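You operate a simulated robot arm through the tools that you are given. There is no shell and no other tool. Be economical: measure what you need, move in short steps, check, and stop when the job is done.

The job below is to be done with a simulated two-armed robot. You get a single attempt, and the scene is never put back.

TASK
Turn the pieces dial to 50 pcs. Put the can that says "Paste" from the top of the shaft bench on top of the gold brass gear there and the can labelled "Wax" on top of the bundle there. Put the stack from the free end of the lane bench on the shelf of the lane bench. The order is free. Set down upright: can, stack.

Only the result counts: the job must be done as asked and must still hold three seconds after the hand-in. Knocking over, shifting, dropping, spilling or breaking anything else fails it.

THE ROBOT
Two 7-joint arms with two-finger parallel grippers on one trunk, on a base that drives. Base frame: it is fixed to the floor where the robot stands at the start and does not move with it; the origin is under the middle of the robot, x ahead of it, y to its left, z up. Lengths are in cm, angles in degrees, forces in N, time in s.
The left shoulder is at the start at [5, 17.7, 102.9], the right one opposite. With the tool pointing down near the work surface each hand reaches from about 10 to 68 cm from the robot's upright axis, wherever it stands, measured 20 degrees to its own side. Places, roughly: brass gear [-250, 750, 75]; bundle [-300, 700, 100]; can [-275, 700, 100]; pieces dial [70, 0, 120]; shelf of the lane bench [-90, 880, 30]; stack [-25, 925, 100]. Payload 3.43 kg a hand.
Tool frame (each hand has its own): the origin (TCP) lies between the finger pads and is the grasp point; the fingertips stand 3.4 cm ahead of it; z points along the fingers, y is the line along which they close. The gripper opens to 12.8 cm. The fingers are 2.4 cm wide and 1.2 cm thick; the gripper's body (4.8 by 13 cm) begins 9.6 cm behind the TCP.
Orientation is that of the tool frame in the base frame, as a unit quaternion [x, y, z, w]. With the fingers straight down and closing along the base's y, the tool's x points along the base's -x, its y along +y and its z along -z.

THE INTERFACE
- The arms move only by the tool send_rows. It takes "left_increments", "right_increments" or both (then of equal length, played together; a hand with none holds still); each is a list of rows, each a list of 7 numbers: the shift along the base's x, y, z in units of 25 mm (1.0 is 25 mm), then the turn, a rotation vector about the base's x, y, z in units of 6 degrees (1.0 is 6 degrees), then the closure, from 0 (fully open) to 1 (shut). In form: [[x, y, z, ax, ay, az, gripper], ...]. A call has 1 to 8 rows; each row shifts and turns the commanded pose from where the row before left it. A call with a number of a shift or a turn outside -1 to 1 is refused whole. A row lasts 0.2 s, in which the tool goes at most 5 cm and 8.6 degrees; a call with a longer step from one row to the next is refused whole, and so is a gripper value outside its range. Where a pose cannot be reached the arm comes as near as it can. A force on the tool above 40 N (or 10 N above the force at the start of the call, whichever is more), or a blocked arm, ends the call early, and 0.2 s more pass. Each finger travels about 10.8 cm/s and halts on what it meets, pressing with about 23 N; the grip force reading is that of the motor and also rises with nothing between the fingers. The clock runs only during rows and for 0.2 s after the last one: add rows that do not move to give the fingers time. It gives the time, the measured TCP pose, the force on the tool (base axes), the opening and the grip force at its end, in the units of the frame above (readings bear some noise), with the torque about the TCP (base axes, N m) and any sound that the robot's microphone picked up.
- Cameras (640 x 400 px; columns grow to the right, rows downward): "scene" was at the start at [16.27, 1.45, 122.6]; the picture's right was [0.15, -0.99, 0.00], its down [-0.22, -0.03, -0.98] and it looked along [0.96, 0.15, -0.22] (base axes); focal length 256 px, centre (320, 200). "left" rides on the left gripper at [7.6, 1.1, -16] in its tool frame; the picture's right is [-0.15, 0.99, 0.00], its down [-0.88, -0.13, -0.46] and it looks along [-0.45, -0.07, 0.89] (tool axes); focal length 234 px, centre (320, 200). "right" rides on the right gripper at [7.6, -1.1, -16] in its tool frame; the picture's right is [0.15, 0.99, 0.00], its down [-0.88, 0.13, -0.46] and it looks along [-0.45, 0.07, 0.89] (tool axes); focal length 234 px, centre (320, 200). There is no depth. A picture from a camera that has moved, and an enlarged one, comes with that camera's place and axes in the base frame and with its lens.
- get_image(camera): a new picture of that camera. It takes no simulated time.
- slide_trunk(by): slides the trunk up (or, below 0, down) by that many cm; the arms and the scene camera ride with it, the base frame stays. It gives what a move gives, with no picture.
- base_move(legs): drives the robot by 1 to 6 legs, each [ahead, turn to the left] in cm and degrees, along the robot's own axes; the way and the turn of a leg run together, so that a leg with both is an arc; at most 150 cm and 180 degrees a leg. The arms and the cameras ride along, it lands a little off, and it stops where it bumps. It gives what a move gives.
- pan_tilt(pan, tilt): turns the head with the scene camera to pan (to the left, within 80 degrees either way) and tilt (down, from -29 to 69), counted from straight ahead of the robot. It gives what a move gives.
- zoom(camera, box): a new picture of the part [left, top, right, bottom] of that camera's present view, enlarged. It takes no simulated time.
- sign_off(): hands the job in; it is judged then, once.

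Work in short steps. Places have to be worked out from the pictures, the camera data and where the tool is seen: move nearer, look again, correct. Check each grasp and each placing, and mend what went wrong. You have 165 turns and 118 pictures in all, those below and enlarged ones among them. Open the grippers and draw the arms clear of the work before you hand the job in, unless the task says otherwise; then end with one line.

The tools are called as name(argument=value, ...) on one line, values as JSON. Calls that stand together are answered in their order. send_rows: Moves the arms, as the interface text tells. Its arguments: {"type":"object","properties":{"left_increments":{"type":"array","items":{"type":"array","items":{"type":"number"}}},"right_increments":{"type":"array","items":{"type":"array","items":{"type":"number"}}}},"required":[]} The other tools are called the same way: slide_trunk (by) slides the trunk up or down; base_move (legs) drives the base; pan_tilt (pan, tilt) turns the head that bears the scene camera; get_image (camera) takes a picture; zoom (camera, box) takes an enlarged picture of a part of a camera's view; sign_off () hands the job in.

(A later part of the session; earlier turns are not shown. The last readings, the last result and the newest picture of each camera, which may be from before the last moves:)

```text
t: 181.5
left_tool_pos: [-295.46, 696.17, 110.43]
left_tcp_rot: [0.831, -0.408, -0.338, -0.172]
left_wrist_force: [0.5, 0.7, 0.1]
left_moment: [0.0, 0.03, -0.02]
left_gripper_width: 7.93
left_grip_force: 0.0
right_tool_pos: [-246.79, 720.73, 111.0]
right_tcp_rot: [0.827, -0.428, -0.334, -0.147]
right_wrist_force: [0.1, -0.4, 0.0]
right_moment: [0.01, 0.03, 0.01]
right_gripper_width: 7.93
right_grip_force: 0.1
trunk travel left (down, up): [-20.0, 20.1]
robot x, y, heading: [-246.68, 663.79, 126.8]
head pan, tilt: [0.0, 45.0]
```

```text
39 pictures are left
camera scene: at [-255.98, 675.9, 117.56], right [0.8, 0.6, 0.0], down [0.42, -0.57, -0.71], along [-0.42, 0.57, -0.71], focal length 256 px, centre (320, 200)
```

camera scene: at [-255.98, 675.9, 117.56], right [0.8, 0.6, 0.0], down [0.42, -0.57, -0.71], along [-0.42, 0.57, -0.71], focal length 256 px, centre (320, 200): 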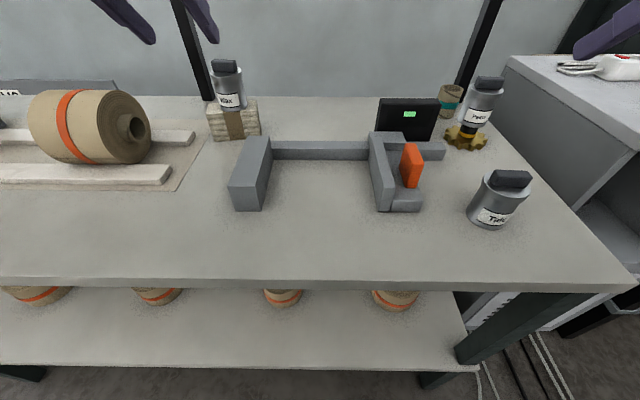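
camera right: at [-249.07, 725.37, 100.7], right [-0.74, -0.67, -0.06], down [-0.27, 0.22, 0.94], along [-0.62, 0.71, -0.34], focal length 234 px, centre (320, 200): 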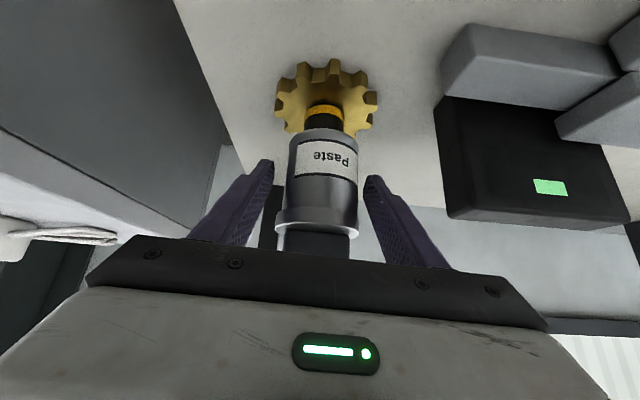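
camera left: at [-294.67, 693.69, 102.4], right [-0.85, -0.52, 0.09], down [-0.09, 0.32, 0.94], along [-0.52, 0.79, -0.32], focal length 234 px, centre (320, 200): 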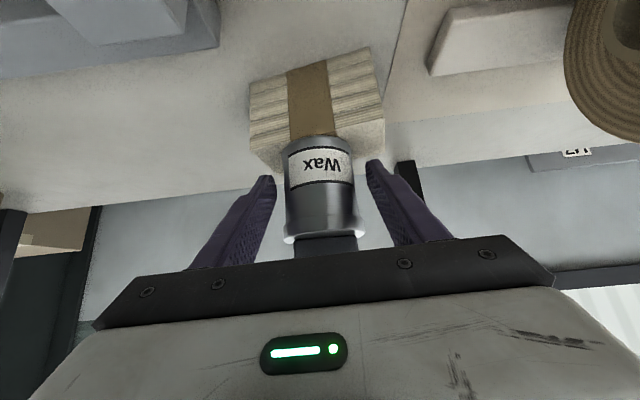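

Both cans stand as asked. I back the base 35 cm away from the bench and fold both hands upright for driving.

base_move(legs=[[-35, 0]])

send_rows(left_increments=[[0.1, -0.13, 0.6, -0.745, -0.562, 0, 0], [0.1, -0.13, 0.6, -0.745, -0.562, 0, 0], [0.1, -0.13, 0.6, -0.745, -0.562, 0, 0], [0.1, -0.13, 0.6, -0.745, -0.562, 0, 0], [0.1, -0.13, 0.6, -0.745, -0.562, 0, 0], [0.1, -0.13, 0.6, -0.745, -0.562, 0, 0], [0.1, -0.13, 0.6, -0.745, -0.562, 0, 0], [0.1, -0.13, 0.6, -0.745, -0.562, 0, 0]], right_increments=[[0, -0.3, 0.4, -0.799, -0.602, 0, 0], [0, -0.3, 0.4, -0.799, -0.602, 0, 0], [0, -0.3, 0.4, -0.799, -0.602, 0, 0], [0, -0.3, 0.4, -0.799, -0.602, 0, 0], [0, -0.3, 0.4, -0.799, -0.602, 0, 0], [0, -0.3, 0.4, -0.799, -0.602, 0, 0], [0, -0.3, 0.4, -0.799, -0.602, 0, 0], [0, 0, 0, 0, 0, 0, 0]])

pan_tilt(pan=-75, tilt=20)

get_image(camera="scene")

```text
t: 183.8
left_tool_pos: [-273.74, 667.34, 110.54]
left_tcp_rot: [0.829, -0.411, -0.337, -0.174]
left_wrist_force: [-0.1, -0.1, 0.5]
left_moment: [0.01, -0.03, 0.01]
left_gripper_width: 7.96
left_grip_force: 0.1
right_tool_pos: [-224.89, 691.63, 110.94]
right_tcp_rot: [0.826, -0.429, -0.334, -0.147]
right_wrist_force: [1.0, 1.1, -0.6]
right_moment: [0.01, -0.01, 0.0]
right_gripper_width: 7.96
right_grip_force: 0.1
trunk travel left (down, up): [-20.0, 20.1]
robot x, y, heading: [-225.49, 634.51, 126.6]
head pan, tilt: [0.0, 45.0]
```

```text
t: 185.6
left_tool_pos: [-270.25, 662.68, 118.58]
left_tcp_rot: [0.896, -0.444, 0.001, -0.005]
left_wrist_force: [-0.5, 0.4, 0.2]
left_moment: [0.0, 0.02, -0.02]
left_gripper_width: 12.82
left_grip_force: 0.1
left hand out of reach, approached as far as the arm can: row 7, 8
right_tool_pos: [-224.87, 686.25, 118.0]
right_tcp_rot: [0.885, -0.466, -0.01, 0.005]
right_wrist_force: [0.3, 0.7, 0.3]
right_moment: [0.0, -0.03, 0.0]
right_gripper_width: 12.83
right_grip_force: 0.0
trunk travel left (down, up): [-20.0, 20.1]
robot x, y, heading: [-225.45, 634.39, 126.5]
head pan, tilt: [0.0, 45.0]
```

```text
t: 187.1
left_tool_pos: [-270.31, 662.8, 118.44]
left_tcp_rot: [0.897, -0.442, 0.002, -0.003]
left_wrist_force: [0.9, 0.4, 0.7]
left_moment: [0.0, 0.0, 0.0]
left_gripper_width: 12.79
left_grip_force: 0.1
right_tool_pos: [-224.84, 686.41, 117.87]
right_tcp_rot: [0.885, -0.465, -0.01, 0.005]
right_wrist_force: [0.1, 0.7, -1.0]
right_moment: [0.01, -0.02, 0.01]
right_gripper_width: 12.81
right_grip_force: 0.0
trunk travel left (down, up): [-20.0, 20.1]
robot x, y, heading: [-225.13, 634.43, 126.5]
head pan, tilt: [-75.0, 20.0]
```

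```text
38 pictures are left
camera scene: at [-223.66, 647.58, 121.42], right [0.78, -0.62, 0.0], down [-0.21, -0.27, -0.94], along [0.58, 0.74, -0.34], focal length 256 px, centre (320, 200)
```

scene: 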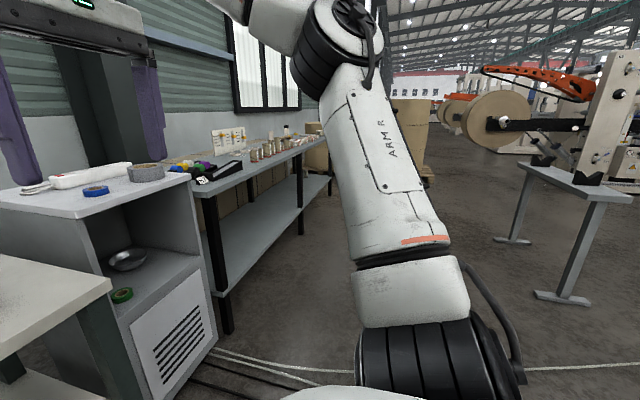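

The lane bench front runs from (-194, 769) to about (10, 920), with the free end at the far side. I drive parallel to it, ~90 cm off, to in front of the stack.

base_move(legs=[[0, -90], [150, 0], [150, 0], [30, 0]])

pan_tilt(pan=60, tilt=25)

get_image(camera="scene")

```text
t: 206.9
left_tool_pos: [77.46, 855.86, 118.44]
left_tcp_rot: [-0.291, 0.957, -0.004, 0.001]
left_wrist_force: [0.0, 0.0, -0.3]
left_moment: [0.01, 0.07, 0.02]
left_gripper_width: 12.8
left_grip_force: 0.0
right_tool_pos: [98.06, 809.03, 117.98]
right_tcp_rot: [-0.266, 0.964, 0.011, 0.003]
right_wrist_force: [-0.4, 0.0, -0.6]
right_moment: [0.0, -0.01, -0.03]
right_gripper_width: 12.8
right_grip_force: 0.0
trunk travel left (down, up): [-20.0, 20.1]
robot x, y, heading: [46.44, 812.31, 33.0]
head pan, tilt: [-75.0, 20.0]
```

```text
t: 209.1
left_tool_pos: [77.31, 855.8, 118.36]
left_tcp_rot: [-0.291, 0.957, -0.003, 0.001]
left_wrist_force: [-0.9, 0.1, 0.1]
left_moment: [-0.01, 0.0, 0.0]
left_gripper_width: 12.78
left_grip_force: 0.0
right_tool_pos: [98.01, 809.04, 117.85]
right_tcp_rot: [-0.267, 0.964, 0.011, 0.005]
right_wrist_force: [-0.3, -0.2, 0.3]
right_moment: [0.0, 0.04, 0.02]
right_gripper_width: 12.77
right_grip_force: 0.1
trunk travel left (down, up): [-20.0, 20.1]
robot x, y, heading: [46.59, 812.97, 33.1]
head pan, tilt: [60.0, 25.0]
```

```text
37 pictures are left
camera scene: at [51.95, 825.8, 120.62], right [1.0, 0.05, 0.0], down [0.02, -0.42, -0.91], along [-0.05, 0.91, -0.42], focal length 256 px, centre (320, 200)
```

scene: 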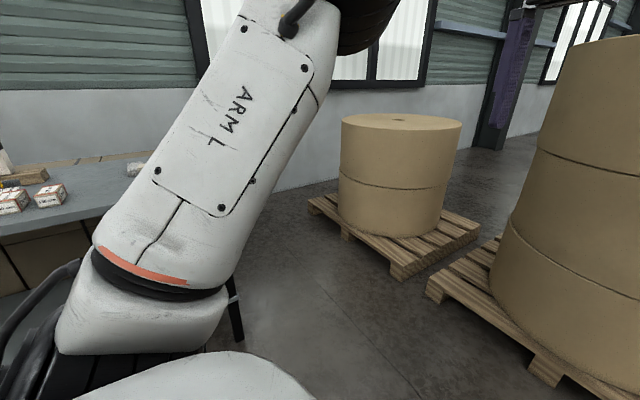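

I turn to face the bench.

base_move(legs=[[0, 93]])

pan_tilt(pan=0, tilt=25)

get_image(camera="scene")

```text
t: 213.3
left_tool_pos: [3.36, 843.54, 118.41]
left_tcp_rot: [0.883, -0.47, 0.002, -0.003]
left_wrist_force: [0.2, -0.6, 0.8]
left_moment: [0.03, 0.01, 0.01]
left_gripper_width: 12.81
left_grip_force: 0.0
right_tool_pos: [50.14, 864.42, 117.96]
right_tcp_rot: [0.871, -0.492, -0.011, 0.005]
right_wrist_force: [0.2, 0.7, 1.2]
right_moment: [-0.01, -0.02, 0.01]
right_gripper_width: 12.79
right_grip_force: 0.1
trunk travel left (down, up): [-20.0, 20.1]
robot x, y, heading: [46.56, 812.47, 123.0]
head pan, tilt: [60.0, 25.0]
```

```text
t: 214.6
left_tool_pos: [3.36, 843.6, 118.45]
left_tcp_rot: [0.883, -0.47, 0.002, -0.003]
left_wrist_force: [-0.3, -0.6, -0.4]
left_moment: [-0.02, 0.01, 0.02]
left_gripper_width: 12.79
left_grip_force: 0.0
right_tool_pos: [50.24, 864.42, 117.8]
right_tcp_rot: [0.871, -0.492, -0.011, 0.004]
right_wrist_force: [0.6, 0.3, 0.1]
right_moment: [0.01, -0.04, 0.05]
right_gripper_width: 12.81
right_grip_force: 0.0
trunk travel left (down, up): [-20.0, 20.1]
robot x, y, heading: [46.32, 812.8, 123.0]
head pan, tilt: [0.0, 25.0]
```

```text
36 pictures are left
camera scene: at [37.7, 826.38, 120.62], right [0.84, 0.55, 0.0], down [0.23, -0.35, -0.91], along [-0.49, 0.76, -0.42], focal length 256 px, centre (320, 200)
```

scene: 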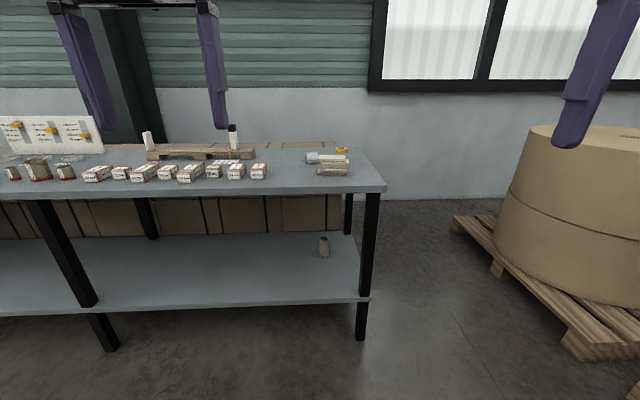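

Items lie near the free end at about (330, 160). Zoom.

zoom(camera="scene", box=[220, 110, 400, 220])

```text
3.56 times, centred on (310, 165) of scene
camera zoom: at [37.7, 826.38, 120.62], right [0.84, 0.55, 0.0], down [0.23, -0.35, -0.91], along [-0.49, 0.76, -0.42], focal length 909 px, centre (356, 324)
```

zoom: 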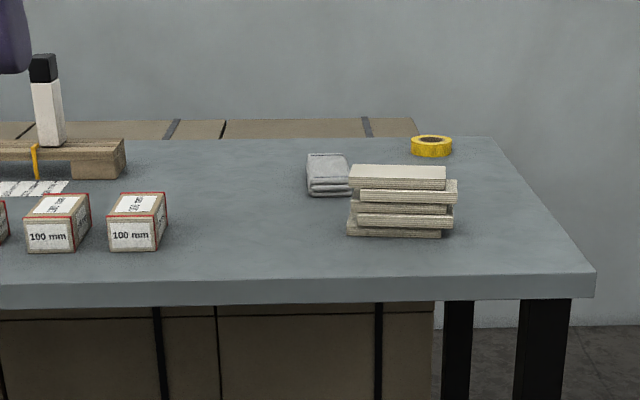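

The stack of boards is ~10 cm wide near (-14, 914), table z≈86.5, shelf z≈29. I square up and approach to ~60 cm for a better look.

base_move(legs=[[0, 3.7], [48, 0]])

pan_tilt(pan=-10, tilt=40)

get_image(camera="scene")

```text
t: 217.9
left_tool_pos: [-27.39, 879.95, 118.36]
left_tcp_rot: [0.896, -0.443, 0.002, -0.003]
left_wrist_force: [-0.1, 0.0, 0.2]
left_moment: [-0.02, -0.03, 0.04]
left_gripper_width: 12.83
left_grip_force: 0.0
right_tool_pos: [18.2, 903.65, 117.81]
right_tcp_rot: [0.884, -0.467, -0.011, 0.006]
right_wrist_force: [-0.7, 0.5, 0.2]
right_moment: [-0.02, -0.02, -0.01]
right_gripper_width: 12.81
right_grip_force: 0.0
trunk travel left (down, up): [-20.0, 20.1]
robot x, y, heading: [17.64, 851.95, 126.4]
head pan, tilt: [0.0, 25.0]
```

```text
t: 218.7
left_tool_pos: [-27.37, 880.01, 118.48]
left_tcp_rot: [0.897, -0.443, 0.002, -0.003]
left_wrist_force: [0.2, -0.3, -0.8]
left_moment: [0.02, 0.02, 0.0]
left_gripper_width: 12.8
left_grip_force: 0.0
right_tool_pos: [18.13, 903.57, 118.03]
right_tcp_rot: [0.885, -0.466, -0.01, 0.005]
right_wrist_force: [-0.2, 0.1, 0.4]
right_moment: [-0.01, -0.04, -0.02]
right_gripper_width: 12.8
right_grip_force: 0.0
trunk travel left (down, up): [-20.0, 20.1]
robot x, y, heading: [17.55, 851.96, 126.2]
head pan, tilt: [-10.0, 40.0]
```

```text
34 pictures are left
camera scene: at [9.63, 865.1, 118.29], right [0.9, 0.45, 0.0], down [0.29, -0.58, -0.77], along [-0.34, 0.69, -0.64], focal length 256 px, centre (320, 200)
```

scene: 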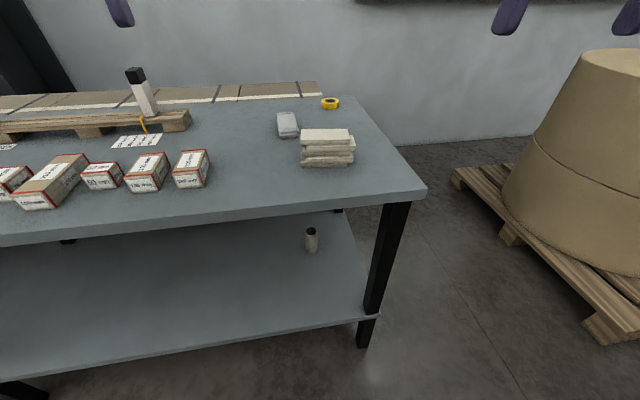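

I zoom on the stack.

zoom(camera="scene", box=[260, 90, 380, 180])

```text
4.44 times, centred on (320, 135) of scene
camera zoom: at [9.63, 865.1, 118.29], right [0.9, 0.45, 0.0], down [0.29, -0.58, -0.77], along [-0.34, 0.69, -0.64], focal length 1136 px, centre (320, 489)
```

zoom: 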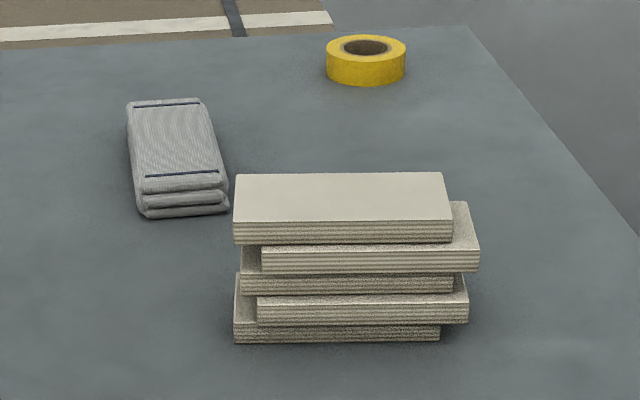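

The stack is five offset boards, each ~10.7 × 5.1 cm, 6.9 high, centred at (-12.9, 912.8) and turned ~10° to the bench. I will grip it front-to-back with the right hand leaning in from its right; later a yaw of -80° lets the hand reach under the table from the front. I advance 15 cm and turn the hand.

base_move(legs=[[15, 0]])

send_rows(right_increments=[[0, 0, 0, 0, 0, 1, 0.3], [0, 0, 0, 0, 0, 1, 0.3], [0, 0, 0, 0, 0, 1, 0.3], [0, 0, 0, 0, 0, 1, 0.3], [0, 0, 0, 0, 0, 1, 0.3], [0, 0, 0, 0, 0, 1, 0.3], [0, 0, 0, 0, 0, 1, 0.3], [0, 0, 0, 0, 0, 1, 0.3]])

send_rows(right_increments=[[0, 0, 0, 0, 0, 1, 0.3], [0, 0, 0, 0, 0, 1, 0.3], [0, 0, 0, 0, 0, 1, 0.3], [0, 0, 0, 0, 0, 1, 0.3], [0, 0, 0, 0, 0, 1, 0.3], [0, 0, 0, 0, 0, 0.7, 0.3]])

send_rows(right_increments=[[0, 0, 0, -0.449, 0.893, 0, 0.3], [0, 0, 0, -0.449, 0.893, 0, 0.3], [0, 0, 0, -0.449, 0.893, 0, 0.3], [0, 0, 0, -0.449, 0.893, 0, 0.3], [0, 0, 0, -0.449, 0.893, 0, 0.3], [0, 0, 0, -0.449, 0.893, 0, 0.3], [0, 0, 0, -0.449, 0.893, 0, 0.3]])

get_image(camera="right")

```text
t: 220.0
left_tool_pos: [-36.02, 891.91, 118.55]
left_tcp_rot: [0.896, -0.444, 0.001, -0.003]
left_wrist_force: [0.4, 0.7, -0.6]
left_moment: [-0.02, -0.01, 0.0]
left_gripper_width: 12.8
left_grip_force: 0.1
right_tool_pos: [9.61, 915.34, 117.83]
right_tcp_rot: [0.884, -0.466, -0.01, 0.006]
right_wrist_force: [0.1, 0.9, -0.1]
right_moment: [0.01, 0.01, -0.02]
right_gripper_width: 12.79
right_grip_force: 0.0
trunk travel left (down, up): [-20.0, 20.1]
robot x, y, heading: [8.8, 863.31, 126.4]
head pan, tilt: [-10.0, 40.0]
```

```text
t: 221.8
left_tool_pos: [-35.97, 891.73, 118.52]
left_tcp_rot: [0.896, -0.443, 0.002, -0.003]
left_wrist_force: [-0.1, -0.2, 0.2]
left_moment: [0.01, 0.01, 0.0]
left_gripper_width: 12.81
left_grip_force: 0.0
right_tool_pos: [9.57, 915.35, 117.98]
right_tcp_rot: [0.998, -0.066, -0.007, 0.01]
right_wrist_force: [0.1, 1.2, 0.1]
right_moment: [0.03, 0.02, -0.02]
right_gripper_width: 8.97
right_grip_force: 0.1
trunk travel left (down, up): [-20.0, 20.1]
robot x, y, heading: [8.94, 863.56, 126.3]
head pan, tilt: [-10.0, 40.0]
```

```text
t: 223.2
left_tool_pos: [-36.0, 891.77, 118.46]
left_tcp_rot: [0.896, -0.444, 0.001, -0.003]
left_wrist_force: [-0.9, -0.3, 0.7]
left_moment: [-0.02, 0.0, -0.03]
left_gripper_width: 12.77
left_grip_force: 0.0
right_tool_pos: [9.62, 915.18, 117.87]
right_tcp_rot: [0.973, 0.23, -0.005, 0.01]
right_wrist_force: [-0.2, 0.4, -0.2]
right_moment: [-0.02, -0.01, -0.01]
right_gripper_width: 8.99
right_grip_force: 0.0
trunk travel left (down, up): [-20.0, 20.1]
robot x, y, heading: [9.15, 863.77, 126.6]
head pan, tilt: [-10.0, 40.0]
```

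```text
t: 224.8
left_tool_pos: [-35.92, 891.87, 118.51]
left_tcp_rot: [0.896, -0.444, 0.001, -0.003]
left_wrist_force: [0.8, -0.1, -0.1]
left_moment: [-0.01, -0.02, 0.03]
left_gripper_width: 12.8
left_grip_force: 0.1
right_tool_pos: [9.63, 915.31, 117.79]
right_tcp_rot: [0.905, 0.215, -0.354, 0.092]
right_wrist_force: [0.3, -0.2, -0.4]
right_moment: [0.01, -0.04, -0.01]
right_gripper_width: 8.94
right_grip_force: 0.0
trunk travel left (down, up): [-20.0, 20.1]
robot x, y, heading: [8.67, 863.63, 126.3]
head pan, tilt: [-10.0, 40.0]
```

```text
32 pictures are left
camera right: at [23.67, 923.99, 124.41], right [0.55, -0.83, -0.08], down [-0.25, -0.26, 0.94], along [-0.8, -0.49, -0.34], focal length 234 px, centre (320, 200)
```

right: 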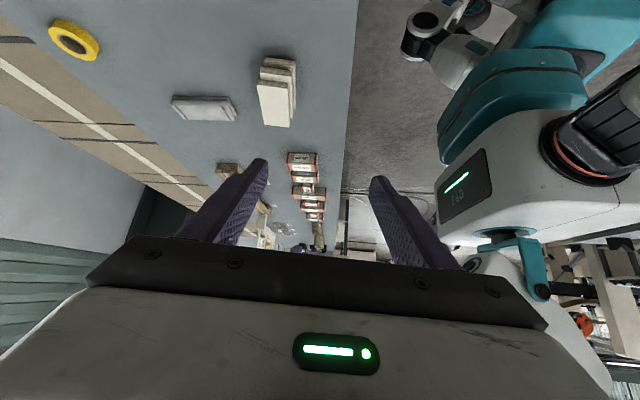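

I zoom in on the stack from this hand camera to fix its place and angle.

zoom(camera="right", box=[220, 40, 340, 140])

```text
4.00 times, centred on (280, 90) of right
camera zoom: at [23.67, 923.99, 124.41], right [0.55, -0.83, -0.08], down [-0.25, -0.26, 0.94], along [-0.8, -0.49, -0.34], focal length 937 px, centre (480, 640)
```

zoom: 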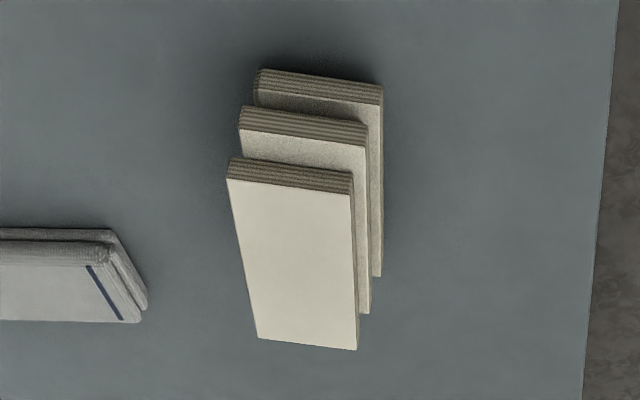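

Stack centre (-12.5, 913.6), top z≈93.4, its depth axis matches my closing axis. I move above it and check.

send_rows(right_increments=[[-0.98, -0.075, -0.4, 0, 0, 0, 0.3], [-0.98, -0.075, -0.4, 0, 0, 0, 0.3], [-0.98, -0.075, -0.4, 0, 0, 0, 0.3], [-0.98, -0.075, -0.4, 0, 0, 0, 0.3], [-0.98, -0.075, -0.6, 0, 0, 0, 0.3], [-0.98, -0.075, -0.6, 0, 0, 0, 0.3], [-0.98, -0.075, -0.8, 0, 0, 0, 0.3], [-0.98, -0.075, -0.8, 0, 0, 0, 0.3]])

send_rows(right_increments=[[-0.9, -0.07, -0.6, 0, 0, 0, 0.3], [0, 0, -0.6, 0, 0, 0, 0.3]])

get_image(camera="right")

```text
t: 226.6
left_tool_pos: [-35.97, 891.8, 118.56]
left_tcp_rot: [0.896, -0.444, 0.002, -0.003]
left_wrist_force: [-0.2, 0.6, -0.1]
left_moment: [0.04, 0.02, 0.02]
left_gripper_width: 12.81
left_grip_force: 0.1
right_tool_pos: [-9.85, 913.89, 106.82]
right_tcp_rot: [0.906, 0.216, -0.353, 0.093]
right_wrist_force: [1.0, -0.1, -0.1]
right_moment: [0.01, -0.01, -0.02]
right_gripper_width: 8.97
right_grip_force: 0.1
trunk travel left (down, up): [-20.0, 20.1]
robot x, y, heading: [8.89, 863.88, 126.2]
head pan, tilt: [-10.0, 40.0]
```

```text
t: 227.2
left_tool_pos: [-35.92, 891.83, 118.48]
left_tcp_rot: [0.896, -0.444, 0.001, -0.003]
left_wrist_force: [0.5, -0.5, 0.7]
left_moment: [-0.01, 0.0, -0.01]
left_gripper_width: 12.81
left_grip_force: 0.0
right_tool_pos: [-11.99, 913.72, 103.66]
right_tcp_rot: [0.905, 0.216, -0.354, 0.093]
right_wrist_force: [-0.2, -0.1, 0.2]
right_moment: [0.02, 0.0, -0.01]
right_gripper_width: 8.95
right_grip_force: 0.2
trunk travel left (down, up): [-20.0, 20.1]
robot x, y, heading: [9.37, 863.74, 126.3]
head pan, tilt: [-10.0, 40.0]
```

```text
30 pictures are left
camera right: at [1.97, 922.38, 110.21], right [0.55, -0.83, -0.08], down [-0.25, -0.26, 0.93], along [-0.8, -0.49, -0.35], focal length 234 px, centre (320, 200)
```

right: 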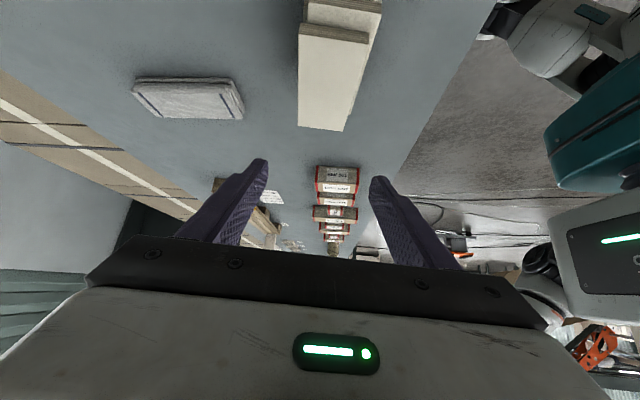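

Aligned within 0.3 cm. I shift slightly and go straight down to z≈90.3.

send_rows(right_increments=[[-0.12, 0.05, -0.89, 0, 0, 0, 0.3], [0, 0, -0.89, 0, 0, 0, 0.3], [0, 0, -0.89, 0, 0, 0, 0.3], [0, 0, -0.89, 0, 0, 0, 0.3], [0, 0, -0.89, 0, 0, 0, 0.3], [0, 0, -0.85, 0, 0, 0, 0.3], [0, 0, 0, 0, 0, 0, 0.3]])

get_image(camera="right")

zoom(camera="scene", box=[230, 60, 430, 200])

```text
t: 228.8
left_tool_pos: [-35.89, 891.82, 118.49]
left_tcp_rot: [0.896, -0.445, 0.002, -0.003]
left_wrist_force: [0.0, 0.4, 0.0]
left_moment: [0.03, 0.02, -0.02]
left_gripper_width: 12.8
left_grip_force: 0.0
right_tool_pos: [-12.61, 913.67, 90.65]
right_tcp_rot: [0.905, 0.216, -0.353, 0.093]
right_wrist_force: [0.8, 0.4, 0.7]
right_moment: [0.01, 0.02, -0.03]
right_gripper_width: 8.96
right_grip_force: 0.0
trunk travel left (down, up): [-20.0, 20.1]
robot x, y, heading: [8.9, 863.96, 126.2]
head pan, tilt: [-10.0, 40.0]
```

```text
29 pictures are left
camera right: at [1.47, 922.54, 97.15], right [0.55, -0.83, -0.08], down [-0.25, -0.26, 0.93], along [-0.8, -0.49, -0.35], focal length 234 px, centre (320, 200)
```

right: 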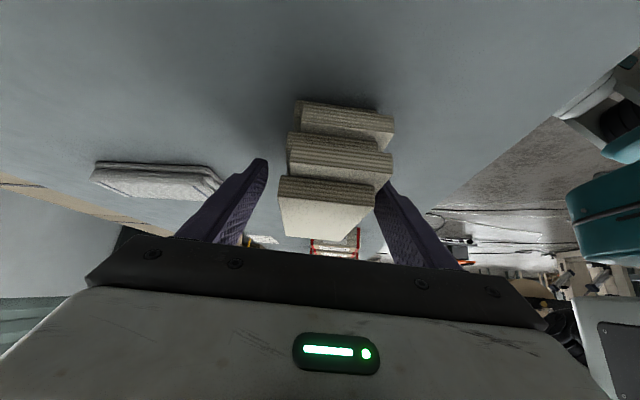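

```text
2.86 times, centred on (330, 130) of scene
camera zoom: at [1.05, 876.82, 118.29], right [0.9, 0.44, 0.0], down [0.28, -0.58, -0.77], along [-0.34, 0.69, -0.64], focal length 730 px, centre (291, 400)
```

zoom: 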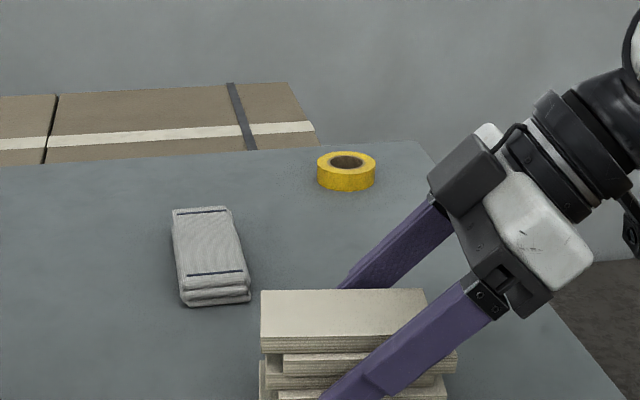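

The fingers straddle the stack front and back. I close and lift slightly.

send_rows(right_increments=[[0, 0, 0, 0, 0, 0, 0.45], [0, 0, 0, 0, 0, 0, 0.6], [0, 0, 0, 0, 0, 0, 1], [0, 0, 0, 0, 0, 0, 1], [0, 0, 0, 0, 0, 0, 1]])

send_rows(right_increments=[[0, 0, 0.2, 0, 0, 0, 1], [0, 0, 0.3, 0, 0, 0, 1], [0, 0, 0.3, 0, 0, 0, 1], [0, 0, 0, 0, 0, 0, 1]])

get_image(camera="right")

```text
t: 230.0
left_tool_pos: [-35.87, 891.69, 118.46]
left_tcp_rot: [0.896, -0.444, 0.001, -0.003]
left_wrist_force: [-0.7, 0.3, 0.5]
left_moment: [-0.01, -0.03, -0.01]
left_gripper_width: 12.8
left_grip_force: 0.1
right_tool_pos: [-12.58, 913.86, 90.69]
right_tcp_rot: [0.905, 0.216, -0.354, 0.093]
right_wrist_force: [-0.8, 0.1, 0.2]
right_moment: [0.04, 0.04, -0.05]
right_gripper_width: 5.59
right_grip_force: 23.2
trunk travel left (down, up): [-20.0, 20.1]
robot x, y, heading: [8.94, 863.14, 126.4]
head pan, tilt: [-10.0, 40.0]
```

```text
t: 231.0
left_tool_pos: [-35.91, 891.92, 118.53]
left_tcp_rot: [0.896, -0.444, 0.001, -0.004]
left_wrist_force: [0.0, -0.4, -0.4]
left_moment: [0.01, 0.03, -0.03]
left_gripper_width: 12.79
left_grip_force: 0.1
right_tool_pos: [-12.63, 913.76, 92.55]
right_tcp_rot: [0.906, 0.216, -0.353, 0.093]
right_wrist_force: [0.0, -0.5, -1.4]
right_moment: [0.04, 0.03, 0.01]
right_gripper_width: 5.58
right_grip_force: 23.0
trunk travel left (down, up): [-20.0, 20.1]
robot x, y, heading: [8.52, 864.06, 126.1]
head pan, tilt: [-10.0, 40.0]
```

```text
27 pictures are left
camera right: at [1.43, 922.39, 99.11], right [0.55, -0.83, -0.08], down [-0.25, -0.26, 0.93], along [-0.8, -0.49, -0.35], focal length 234 px, centre (320, 200)
```

right: 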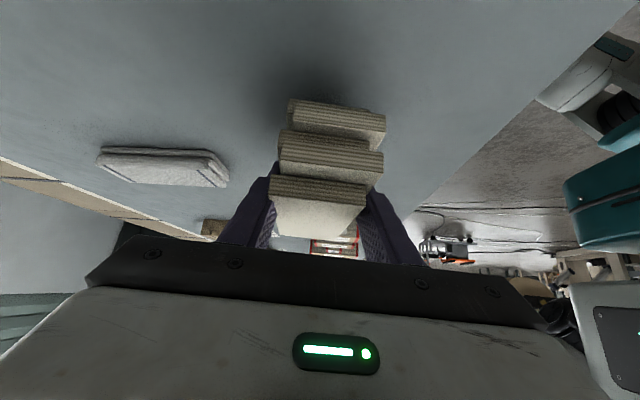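

The whole stack lifts as one, lightly. I raise it well clear and back the base 33 cm so it hangs in front of the table edge.

send_rows(right_increments=[[0, 0, 0.8, 0, 0, 0, 1], [0, 0, 0.8, 0, 0, 0, 1], [0, 0, 0.8, 0, 0, 0, 1], [0, 0, 0.8, 0, 0, 0, 1], [0, 0, 0.8, 0, 0, 0, 1], [0, 0, 0.8, 0, 0, 0, 1]])

base_move(legs=[[-33, 0]])

send_rows(right_increments=[[-0.15, 0.2, 0, 0, 0, -0.9, 1], [-0.15, 0.2, 0, 0, 0, -1, 1], [-0.15, 0.2, 0, 0, 0, -1, 1], [-0.15, 0.2, 0, 0, 0, -1, 1], [-0.15, 0.2, 0, 0, 0, -1, 1], [-0.15, 0.2, 0, 0, 0, -1, 1], [-0.15, 0.2, 0, 0, 0, -1, 1], [-0.15, 0.2, 0, 0, 0, -1, 1]])

send_rows(right_increments=[[-0.15, 0.2, 0, 0, 0, -1, 1], [-0.15, 0.2, 0, 0, 0, -1, 1], [-0.15, 0.2, 0, 0, 0, -1, 1], [-0.15, 0.2, 0, 0, 0, -1, 1], [-0.15, 0.2, 0, 0, 0, -1, 1], [0, 0, 0, 0, 0, -0.6, 1]])

get_image(camera="scene")

```text
t: 232.4
left_tool_pos: [-36.07, 891.7, 118.54]
left_tcp_rot: [0.896, -0.443, 0.001, -0.004]
left_wrist_force: [0.1, 0.2, 0.0]
left_moment: [0.03, -0.02, 0.02]
left_gripper_width: 12.82
left_grip_force: 0.1
right_tool_pos: [-12.5, 913.33, 104.8]
right_tcp_rot: [0.906, 0.216, -0.352, 0.094]
right_wrist_force: [-0.5, 0.0, -2.2]
right_moment: [0.01, -0.03, -0.01]
right_gripper_width: 5.57
right_grip_force: 23.1
trunk travel left (down, up): [-20.0, 20.1]
robot x, y, heading: [8.57, 863.33, 126.3]
head pan, tilt: [-10.0, 40.0]
```

```text
t: 234.6
left_tool_pos: [-16.57, 865.58, 118.44]
left_tcp_rot: [0.896, -0.445, 0.002, -0.004]
left_wrist_force: [0.4, 0.1, -0.3]
left_moment: [0.01, 0.0, 0.0]
left_gripper_width: 12.79
left_grip_force: 0.2
right_tool_pos: [7.07, 886.89, 104.79]
right_tcp_rot: [0.906, 0.216, -0.353, 0.093]
right_wrist_force: [-0.4, -0.1, -1.6]
right_moment: [0.0, -0.03, -0.03]
right_gripper_width: 5.57
right_grip_force: 23.2
trunk travel left (down, up): [-20.0, 20.1]
robot x, y, heading: [28.52, 837.21, 126.4]
head pan, tilt: [-10.0, 40.0]
```

```text
t: 236.4
left_tool_pos: [-16.53, 865.53, 118.43]
left_tcp_rot: [0.896, -0.445, 0.001, -0.003]
left_wrist_force: [-1.4, -0.7, 0.1]
left_moment: [0.01, 0.0, 0.0]
left_gripper_width: 12.78
left_grip_force: 0.1
right_tool_pos: [3.76, 890.88, 104.79]
right_tcp_rot: [0.916, -0.167, -0.361, -0.057]
right_wrist_force: [-0.4, 0.1, -1.3]
right_moment: [-0.01, -0.02, 0.01]
right_gripper_width: 5.53
right_grip_force: 22.4
trunk travel left (down, up): [-20.0, 20.1]
robot x, y, heading: [28.09, 836.77, 126.2]
head pan, tilt: [-10.0, 40.0]
```

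```text
t: 237.8
left_tool_pos: [-16.59, 865.47, 118.46]
left_tcp_rot: [0.896, -0.444, 0.001, -0.003]
left_wrist_force: [-0.5, 0.4, -0.4]
left_moment: [-0.03, -0.01, 0.0]
left_gripper_width: 12.78
left_grip_force: 0.0
right_tool_pos: [2.18, 893.46, 104.64]
right_tcp_rot: [0.829, -0.425, -0.328, -0.158]
right_wrist_force: [-0.2, -0.3, -1.0]
right_moment: [0.03, 0.0, 0.02]
right_gripper_width: 5.57
right_grip_force: 22.9
trunk travel left (down, up): [-20.0, 20.1]
robot x, y, heading: [28.3, 836.95, 126.3]
head pan, tilt: [-10.0, 40.0]
```

```text
26 pictures are left
camera scene: at [20.42, 850.45, 118.28], right [0.9, 0.44, 0.0], down [0.28, -0.58, -0.77], along [-0.34, 0.69, -0.64], focal length 256 px, centre (320, 200)
```

scene: 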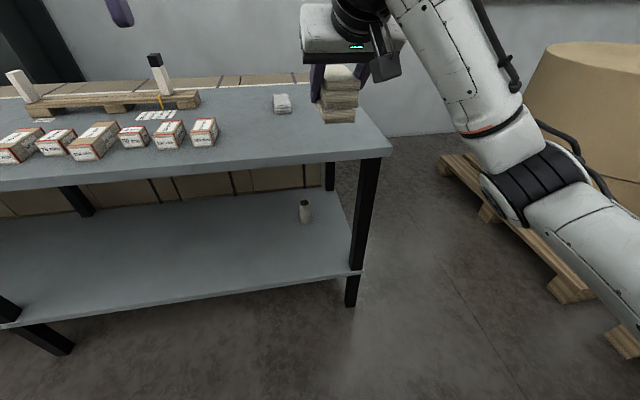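

The stack hangs upright, hand now facing forward. To keep the arm clear of the table's right leg I shift the robot ~26 cm to the left and a bit back before lowering.

base_move(legs=[[-50, 0], [0, 35], [46, 0], [0, -35]])

get_image(camera="scene")

```text
t: 246.3
left_tool_pos: [-29.48, 839.15, 118.48]
left_tcp_rot: [0.898, -0.441, 0.001, -0.004]
left_wrist_force: [0.0, -0.4, -0.5]
left_moment: [-0.05, -0.01, 0.01]
left_gripper_width: 12.8
left_grip_force: 0.1
right_tool_pos: [-10.93, 867.16, 104.74]
right_tcp_rot: [0.831, -0.421, -0.329, -0.156]
right_wrist_force: [-0.3, -0.3, -1.3]
right_moment: [0.0, 0.01, -0.01]
right_gripper_width: 5.57
right_grip_force: 23.4
trunk travel left (down, up): [-20.0, 20.1]
robot x, y, heading: [15.79, 810.84, 127.1]
head pan, tilt: [-10.0, 40.0]
```

```text
25 pictures are left
camera scene: at [7.76, 824.42, 118.28], right [0.89, 0.45, 0.0], down [0.29, -0.57, -0.77], along [-0.34, 0.68, -0.64], focal length 256 px, centre (320, 200)
```

scene: 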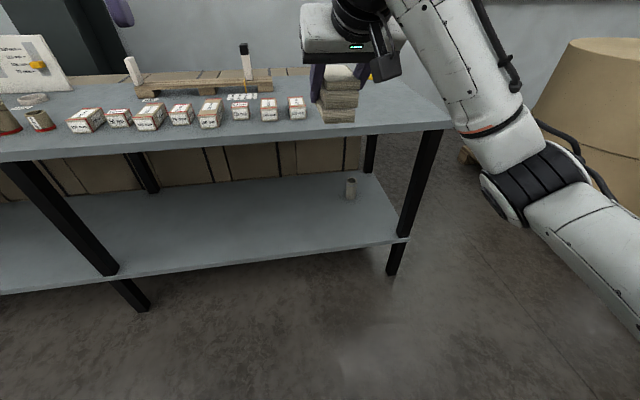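

D to the table edge is now ~82 cm, legs at 71 cm left and 53 cm right: clear. I lower the trunk fully, then the arm step by step in front of the table.

slide_trunk(by=-20)

send_rows(right_increments=[[0, 0, -1, 0, 0, 0, 1], [0, 0, -1, 0, 0, 0, 1], [0, 0, -1, 0, 0, 0, 1], [0, 0, -1, 0, 0, 0, 1], [0, 0, -1, 0, 0, 0, 1], [0, 0, -1, 0, 0, 0, 1], [0, 0, -1, 0, 0, 0, 1], [0, 0, -1, 0, 0, 0, 1]])

get_image(camera="right")

```text
t: 248.5
left_tool_pos: [-29.41, 839.11, 98.51]
left_tcp_rot: [0.898, -0.441, 0.002, -0.004]
left_wrist_force: [-0.2, -0.5, 0.7]
left_moment: [0.01, -0.03, -0.03]
left_gripper_width: 12.82
left_grip_force: 0.1
right_tool_pos: [-10.92, 867.04, 84.76]
right_tcp_rot: [0.83, -0.421, -0.329, -0.158]
right_wrist_force: [0.5, -0.9, -0.2]
right_moment: [-0.01, 0.01, 0.03]
right_gripper_width: 5.55
right_grip_force: 23.1
trunk travel left (down, up): [0.0, 40.1]
robot x, y, heading: [15.8, 811.4, 127.1]
head pan, tilt: [-10.0, 40.0]
```

```text
t: 250.3
left_tool_pos: [-29.44, 839.23, 98.45]
left_tcp_rot: [0.897, -0.442, 0.001, -0.003]
left_wrist_force: [-0.1, -0.3, 0.3]
left_moment: [-0.01, 0.03, 0.03]
left_gripper_width: 12.82
left_grip_force: 0.2
right_tool_pos: [-10.92, 867.09, 64.74]
right_tcp_rot: [0.831, -0.42, -0.33, -0.157]
right_wrist_force: [-0.1, -0.5, -0.6]
right_moment: [0.01, 0.0, 0.02]
right_gripper_width: 5.59
right_grip_force: 23.2
trunk travel left (down, up): [0.0, 40.1]
robot x, y, heading: [15.74, 811.1, 126.8]
head pan, tilt: [-10.0, 40.0]
```

```text
24 pictures are left
camera right: at [-0.11, 854.77, 71.21], right [-0.73, -0.68, -0.08], down [-0.29, 0.2, 0.93], along [-0.62, 0.71, -0.35], focal length 234 px, centre (320, 200)
```

right: 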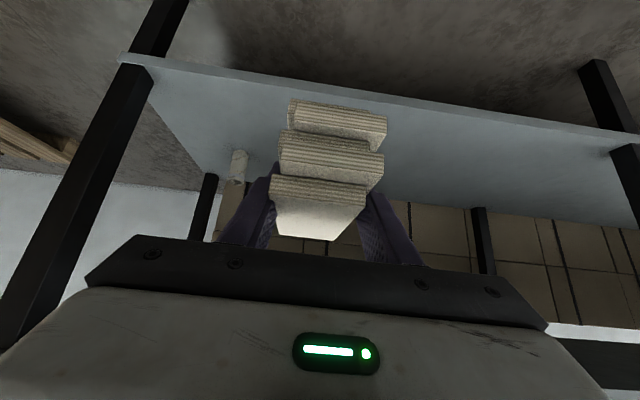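

The shelf is in full view and the stack hangs level. I keep lowering to z≈37.

send_rows(right_increments=[[0, 0, -1, 0, 0, 0, 1], [0, 0, -1, 0, 0, 0, 1], [0, 0, -1, 0, 0, 0, 1], [0, 0, -1, 0, 0, 0, 1], [0, 0, -1, 0, 0, 0, 1], [0, 0, -1, 0, 0, 0, 1]])

send_rows(right_increments=[[0, 0, -1, 0, 0, 0, 1], [0, 0, -1, 0, 0, 0, 1], [0, 0, -1, 0, 0, 0, 1], [0, 0, -1, 0, 0, 0, 1], [0, 0, -0.8, 0, 0, 0, 1]])

get_image(camera="right")

```text
t: 251.7
left_tool_pos: [-29.34, 839.19, 98.47]
left_tcp_rot: [0.898, -0.441, 0.002, -0.003]
left_wrist_force: [-0.3, -0.3, 0.5]
left_moment: [-0.08, -0.03, -0.01]
left_gripper_width: 12.78
left_grip_force: 0.0
right_tool_pos: [-10.78, 866.91, 49.57]
right_tcp_rot: [0.83, -0.421, -0.329, -0.159]
right_wrist_force: [0.2, 0.1, -1.2]
right_moment: [-0.02, -0.02, 0.02]
right_gripper_width: 5.55
right_grip_force: 23.0
trunk travel left (down, up): [0.0, 40.1]
robot x, y, heading: [16.0, 810.89, 126.8]
head pan, tilt: [-10.0, 40.0]
```

```text
t: 252.9
left_tool_pos: [-29.17, 839.23, 98.62]
left_tcp_rot: [0.897, -0.441, 0.001, -0.002]
left_wrist_force: [-0.8, -0.4, 0.1]
left_moment: [0.0, 0.0, 0.01]
left_gripper_width: 12.78
left_grip_force: 0.1
right_tool_pos: [-10.35, 868.54, 38.21]
right_tcp_rot: [0.828, -0.422, -0.329, -0.166]
right_wrist_force: [-0.2, -0.3, -0.3]
right_moment: [0.02, -0.05, 0.02]
right_gripper_width: 5.58
right_grip_force: 23.0
trunk travel left (down, up): [0.0, 40.1]
robot x, y, heading: [16.07, 811.08, 126.7]
head pan, tilt: [-10.0, 40.0]
```

```text
23 pictures are left
camera right: at [0.19, 855.95, 44.54], right [-0.74, -0.67, -0.1], down [-0.3, 0.19, 0.94], along [-0.61, 0.72, -0.34], focal length 234 px, centre (320, 200)
```

right: 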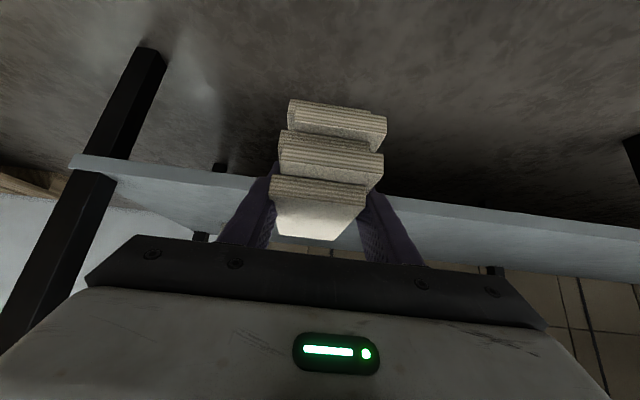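

The stack is in front of the shelf at z≈38 (bottom ~34, shelf ~29–30). Before driving in I look at where the right forearm and elbow are.

pan_tilt(pan=-35, tilt=45)

get_image(camera="scene")

```text
t: 253.8
left_tool_pos: [-29.22, 839.09, 98.54]
left_tcp_rot: [0.897, -0.441, 0.001, -0.002]
left_wrist_force: [-0.1, 0.1, -0.1]
left_moment: [0.04, 0.0, 0.03]
left_gripper_width: 12.81
left_grip_force: 0.0
right_tool_pos: [-10.61, 868.37, 38.27]
right_tcp_rot: [0.828, -0.421, -0.33, -0.169]
right_wrist_force: [-0.2, -0.3, -0.8]
right_moment: [0.02, 0.01, -0.01]
right_gripper_width: 5.57
right_grip_force: 22.9
trunk travel left (down, up): [0.0, 40.1]
robot x, y, heading: [15.55, 811.21, 126.5]
head pan, tilt: [-35.0, 45.0]
```

```text
22 pictures are left
camera scene: at [11.42, 824.92, 97.6], right [1.0, 0.03, 0.0], down [0.02, -0.71, -0.71], along [-0.02, 0.71, -0.71], focal length 256 px, centre (320, 200)
```

scene: 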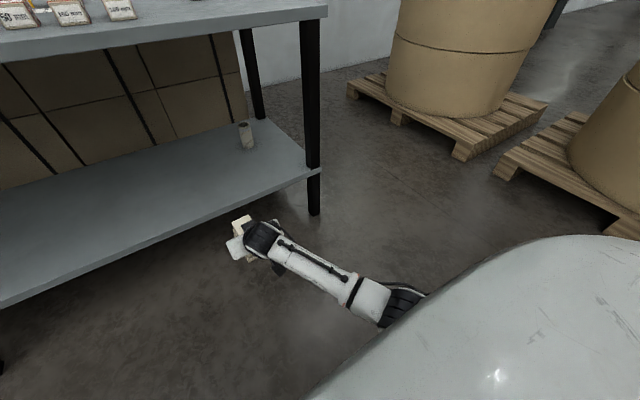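

The forearm runs low and back to the robot's side, well clear of the table and the legs. I drive forward 20 cm, check, then the rest.

base_move(legs=[[20, 0]])

get_image(camera="right")

get_image(camera="scene")

```text
t: 255.4
left_tool_pos: [-41.12, 854.75, 98.52]
left_tcp_rot: [0.898, -0.439, 0.002, -0.002]
left_wrist_force: [-0.9, 0.3, -0.3]
left_moment: [0.04, 0.0, -0.01]
left_gripper_width: 12.79
left_grip_force: 0.0
right_tool_pos: [-22.47, 884.08, 38.17]
right_tcp_rot: [0.829, -0.419, -0.33, -0.168]
right_wrist_force: [-0.7, 0.0, -1.7]
right_moment: [-0.02, -0.01, 0.02]
right_gripper_width: 5.56
right_grip_force: 22.7
trunk travel left (down, up): [0.0, 40.1]
robot x, y, heading: [4.0, 826.82, 126.8]
head pan, tilt: [-35.0, 45.0]
```

```text
21 pictures are left
camera right: at [-11.76, 871.58, 44.46], right [-0.73, -0.67, -0.1], down [-0.3, 0.19, 0.94], along [-0.61, 0.72, -0.34], focal length 234 px, centre (320, 200)
```

right: 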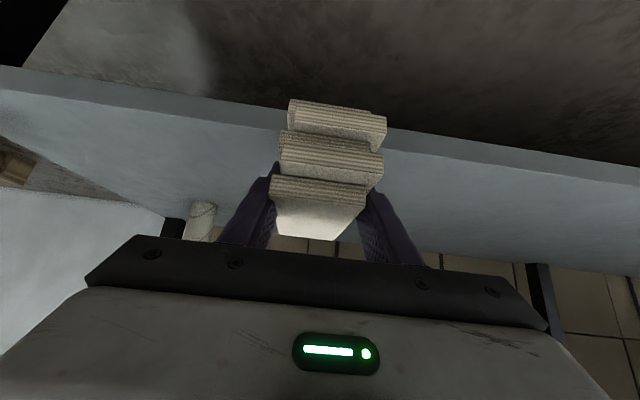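

```text
20 pictures are left
camera scene: at [-0.37, 840.67, 97.55], right [1.0, 0.03, 0.0], down [0.02, -0.71, -0.71], along [-0.02, 0.71, -0.71], focal length 256 px, centre (320, 200)
```

scene: 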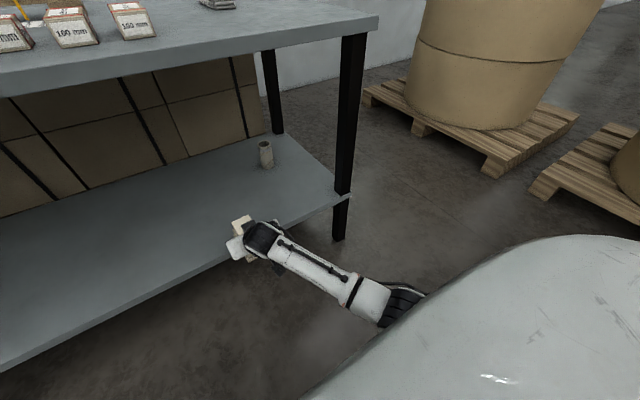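

Half the stack is already over the shelf without contact. I drive 11 cm further in.

base_move(legs=[[11, 0]])

get_image(camera="right")

```text
t: 256.6
left_tool_pos: [-47.84, 863.65, 98.48]
left_tcp_rot: [0.898, -0.439, 0.002, -0.002]
left_wrist_force: [-0.5, -0.8, -0.2]
left_moment: [0.02, 0.0, 0.01]
left_gripper_width: 12.8
left_grip_force: 0.1
right_tool_pos: [-29.03, 893.06, 37.96]
right_tcp_rot: [0.83, -0.419, -0.328, -0.167]
right_wrist_force: [0.0, -1.0, -1.2]
right_moment: [0.02, 0.02, 0.02]
right_gripper_width: 5.57
right_grip_force: 23.1
trunk travel left (down, up): [0.0, 40.1]
robot x, y, heading: [-2.41, 835.79, 127.1]
head pan, tilt: [-35.0, 45.0]
```

```text
19 pictures are left
camera right: at [-18.35, 880.45, 44.37], right [-0.73, -0.67, -0.1], down [-0.3, 0.19, 0.94], along [-0.61, 0.72, -0.34], focal length 234 px, centre (320, 200)
```

right: 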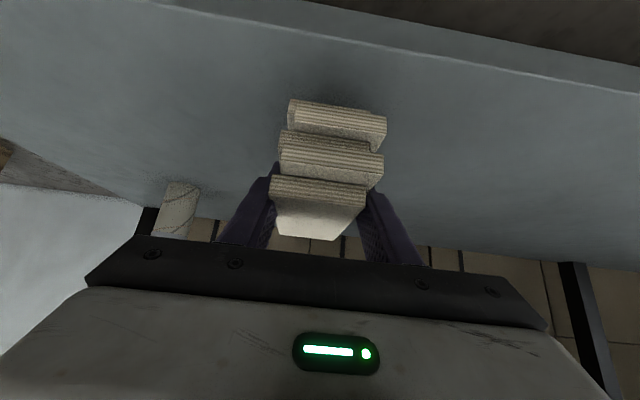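

The stack's near end is only just past the shelf edge, so I drive 7 cm further in.

base_move(legs=[[7, 0]])

send_rows(right_increments=[[0, 0, -0.3, 0, 0, 0, 1], [0, 0, -0.3, 0, 0, 0, 1], [0, 0, -0.2, 0, 0, 0, 1], [0, 0, -0.2, 0, 0, 0, 1], [0, 0, 0, 0, 0, 0, 1]])

get_image(camera="right")

```text
t: 257.6
left_tool_pos: [-52.04, 869.23, 98.54]
left_tcp_rot: [0.898, -0.44, 0.002, -0.004]
left_wrist_force: [-0.8, -0.2, 1.1]
left_moment: [-0.02, 0.02, -0.01]
left_gripper_width: 12.78
left_grip_force: 0.1
right_tool_pos: [-33.06, 898.76, 38.12]
right_tcp_rot: [0.829, -0.418, -0.33, -0.169]
right_wrist_force: [-0.5, -0.2, -2.0]
right_moment: [0.0, 0.01, 0.0]
right_gripper_width: 5.58
right_grip_force: 22.9
trunk travel left (down, up): [0.0, 40.1]
robot x, y, heading: [-6.81, 841.05, 126.8]
head pan, tilt: [-35.0, 45.0]
```

```text
t: 258.8
left_tool_pos: [-51.81, 869.33, 98.68]
left_tcp_rot: [0.898, -0.439, 0.001, -0.001]
left_wrist_force: [0.7, -0.6, 0.8]
left_moment: [0.01, 0.0, -0.01]
left_gripper_width: 12.8
left_grip_force: 0.0
right_tool_pos: [-31.93, 900.6, 36.2]
right_tcp_rot: [0.826, -0.418, -0.329, -0.185]
right_wrist_force: [0.3, -0.5, -1.3]
right_moment: [0.02, -0.01, 0.01]
right_gripper_width: 5.56
right_grip_force: 22.8
trunk travel left (down, up): [0.0, 40.1]
robot x, y, heading: [-6.82, 841.35, 127.0]
head pan, tilt: [-35.0, 45.0]
```

```text
18 pictures are left
camera right: at [-21.47, 887.77, 42.29], right [-0.74, -0.66, -0.13], down [-0.31, 0.16, 0.94], along [-0.59, 0.74, -0.32], focal length 234 px, centre (320, 200)
```

right: 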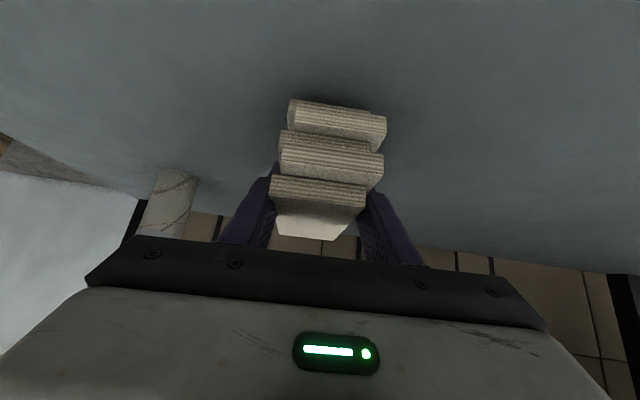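

The arm drifts at this low, close posture. I extend the hand 7.5 cm further ahead over the shelf to relieve it, then see whether it tracks.

send_rows(right_increments=[[-0.6, 0.8, 0, 0, 0, 0, 1], [-0.6, 0.8, 0, 0, 0, 0, 1], [-0.6, 0.8, 0, 0, 0, 0, 1], [0, 0, 0, 0, 0, 0, 1]])

send_rows(right_increments=[[0, 0, -0.2, 0, 0, 0, 1], [0, 0, -0.2, 0, 0, 0, 1], [0, 0, 0, 0, 0, 0, 1]])

```text
t: 259.8
left_tool_pos: [-52.03, 869.14, 98.45]
left_tcp_rot: [0.898, -0.44, 0.001, -0.003]
left_wrist_force: [0.5, -0.8, -0.2]
left_moment: [0.02, -0.02, -0.02]
left_gripper_width: 12.8
left_grip_force: 0.0
right_tool_pos: [-37.62, 904.8, 35.45]
right_tcp_rot: [0.83, -0.419, -0.329, -0.168]
right_wrist_force: [-0.5, 0.6, -2.2]
right_moment: [-0.04, -0.01, -0.01]
right_gripper_width: 5.56
right_grip_force: 22.9
trunk travel left (down, up): [0.0, 40.1]
robot x, y, heading: [-7.49, 841.43, 126.9]
head pan, tilt: [-35.0, 45.0]
```

```text
t: 260.6
left_tool_pos: [-52.11, 869.22, 98.53]
left_tcp_rot: [0.898, -0.44, 0.003, -0.003]
left_wrist_force: [-0.8, -0.5, -0.2]
left_moment: [0.0, 0.0, 0.0]
left_gripper_width: 12.78
left_grip_force: 0.0
right_tool_pos: [-37.52, 904.83, 34.62]
right_tcp_rot: [0.829, -0.418, -0.33, -0.169]
right_wrist_force: [0.3, -0.3, -1.5]
right_moment: [-0.05, 0.0, 0.0]
right_gripper_width: 5.56
right_grip_force: 22.7
trunk travel left (down, up): [0.0, 40.1]
robot x, y, heading: [-7.18, 841.34, 126.7]
head pan, tilt: [-35.0, 45.0]
```

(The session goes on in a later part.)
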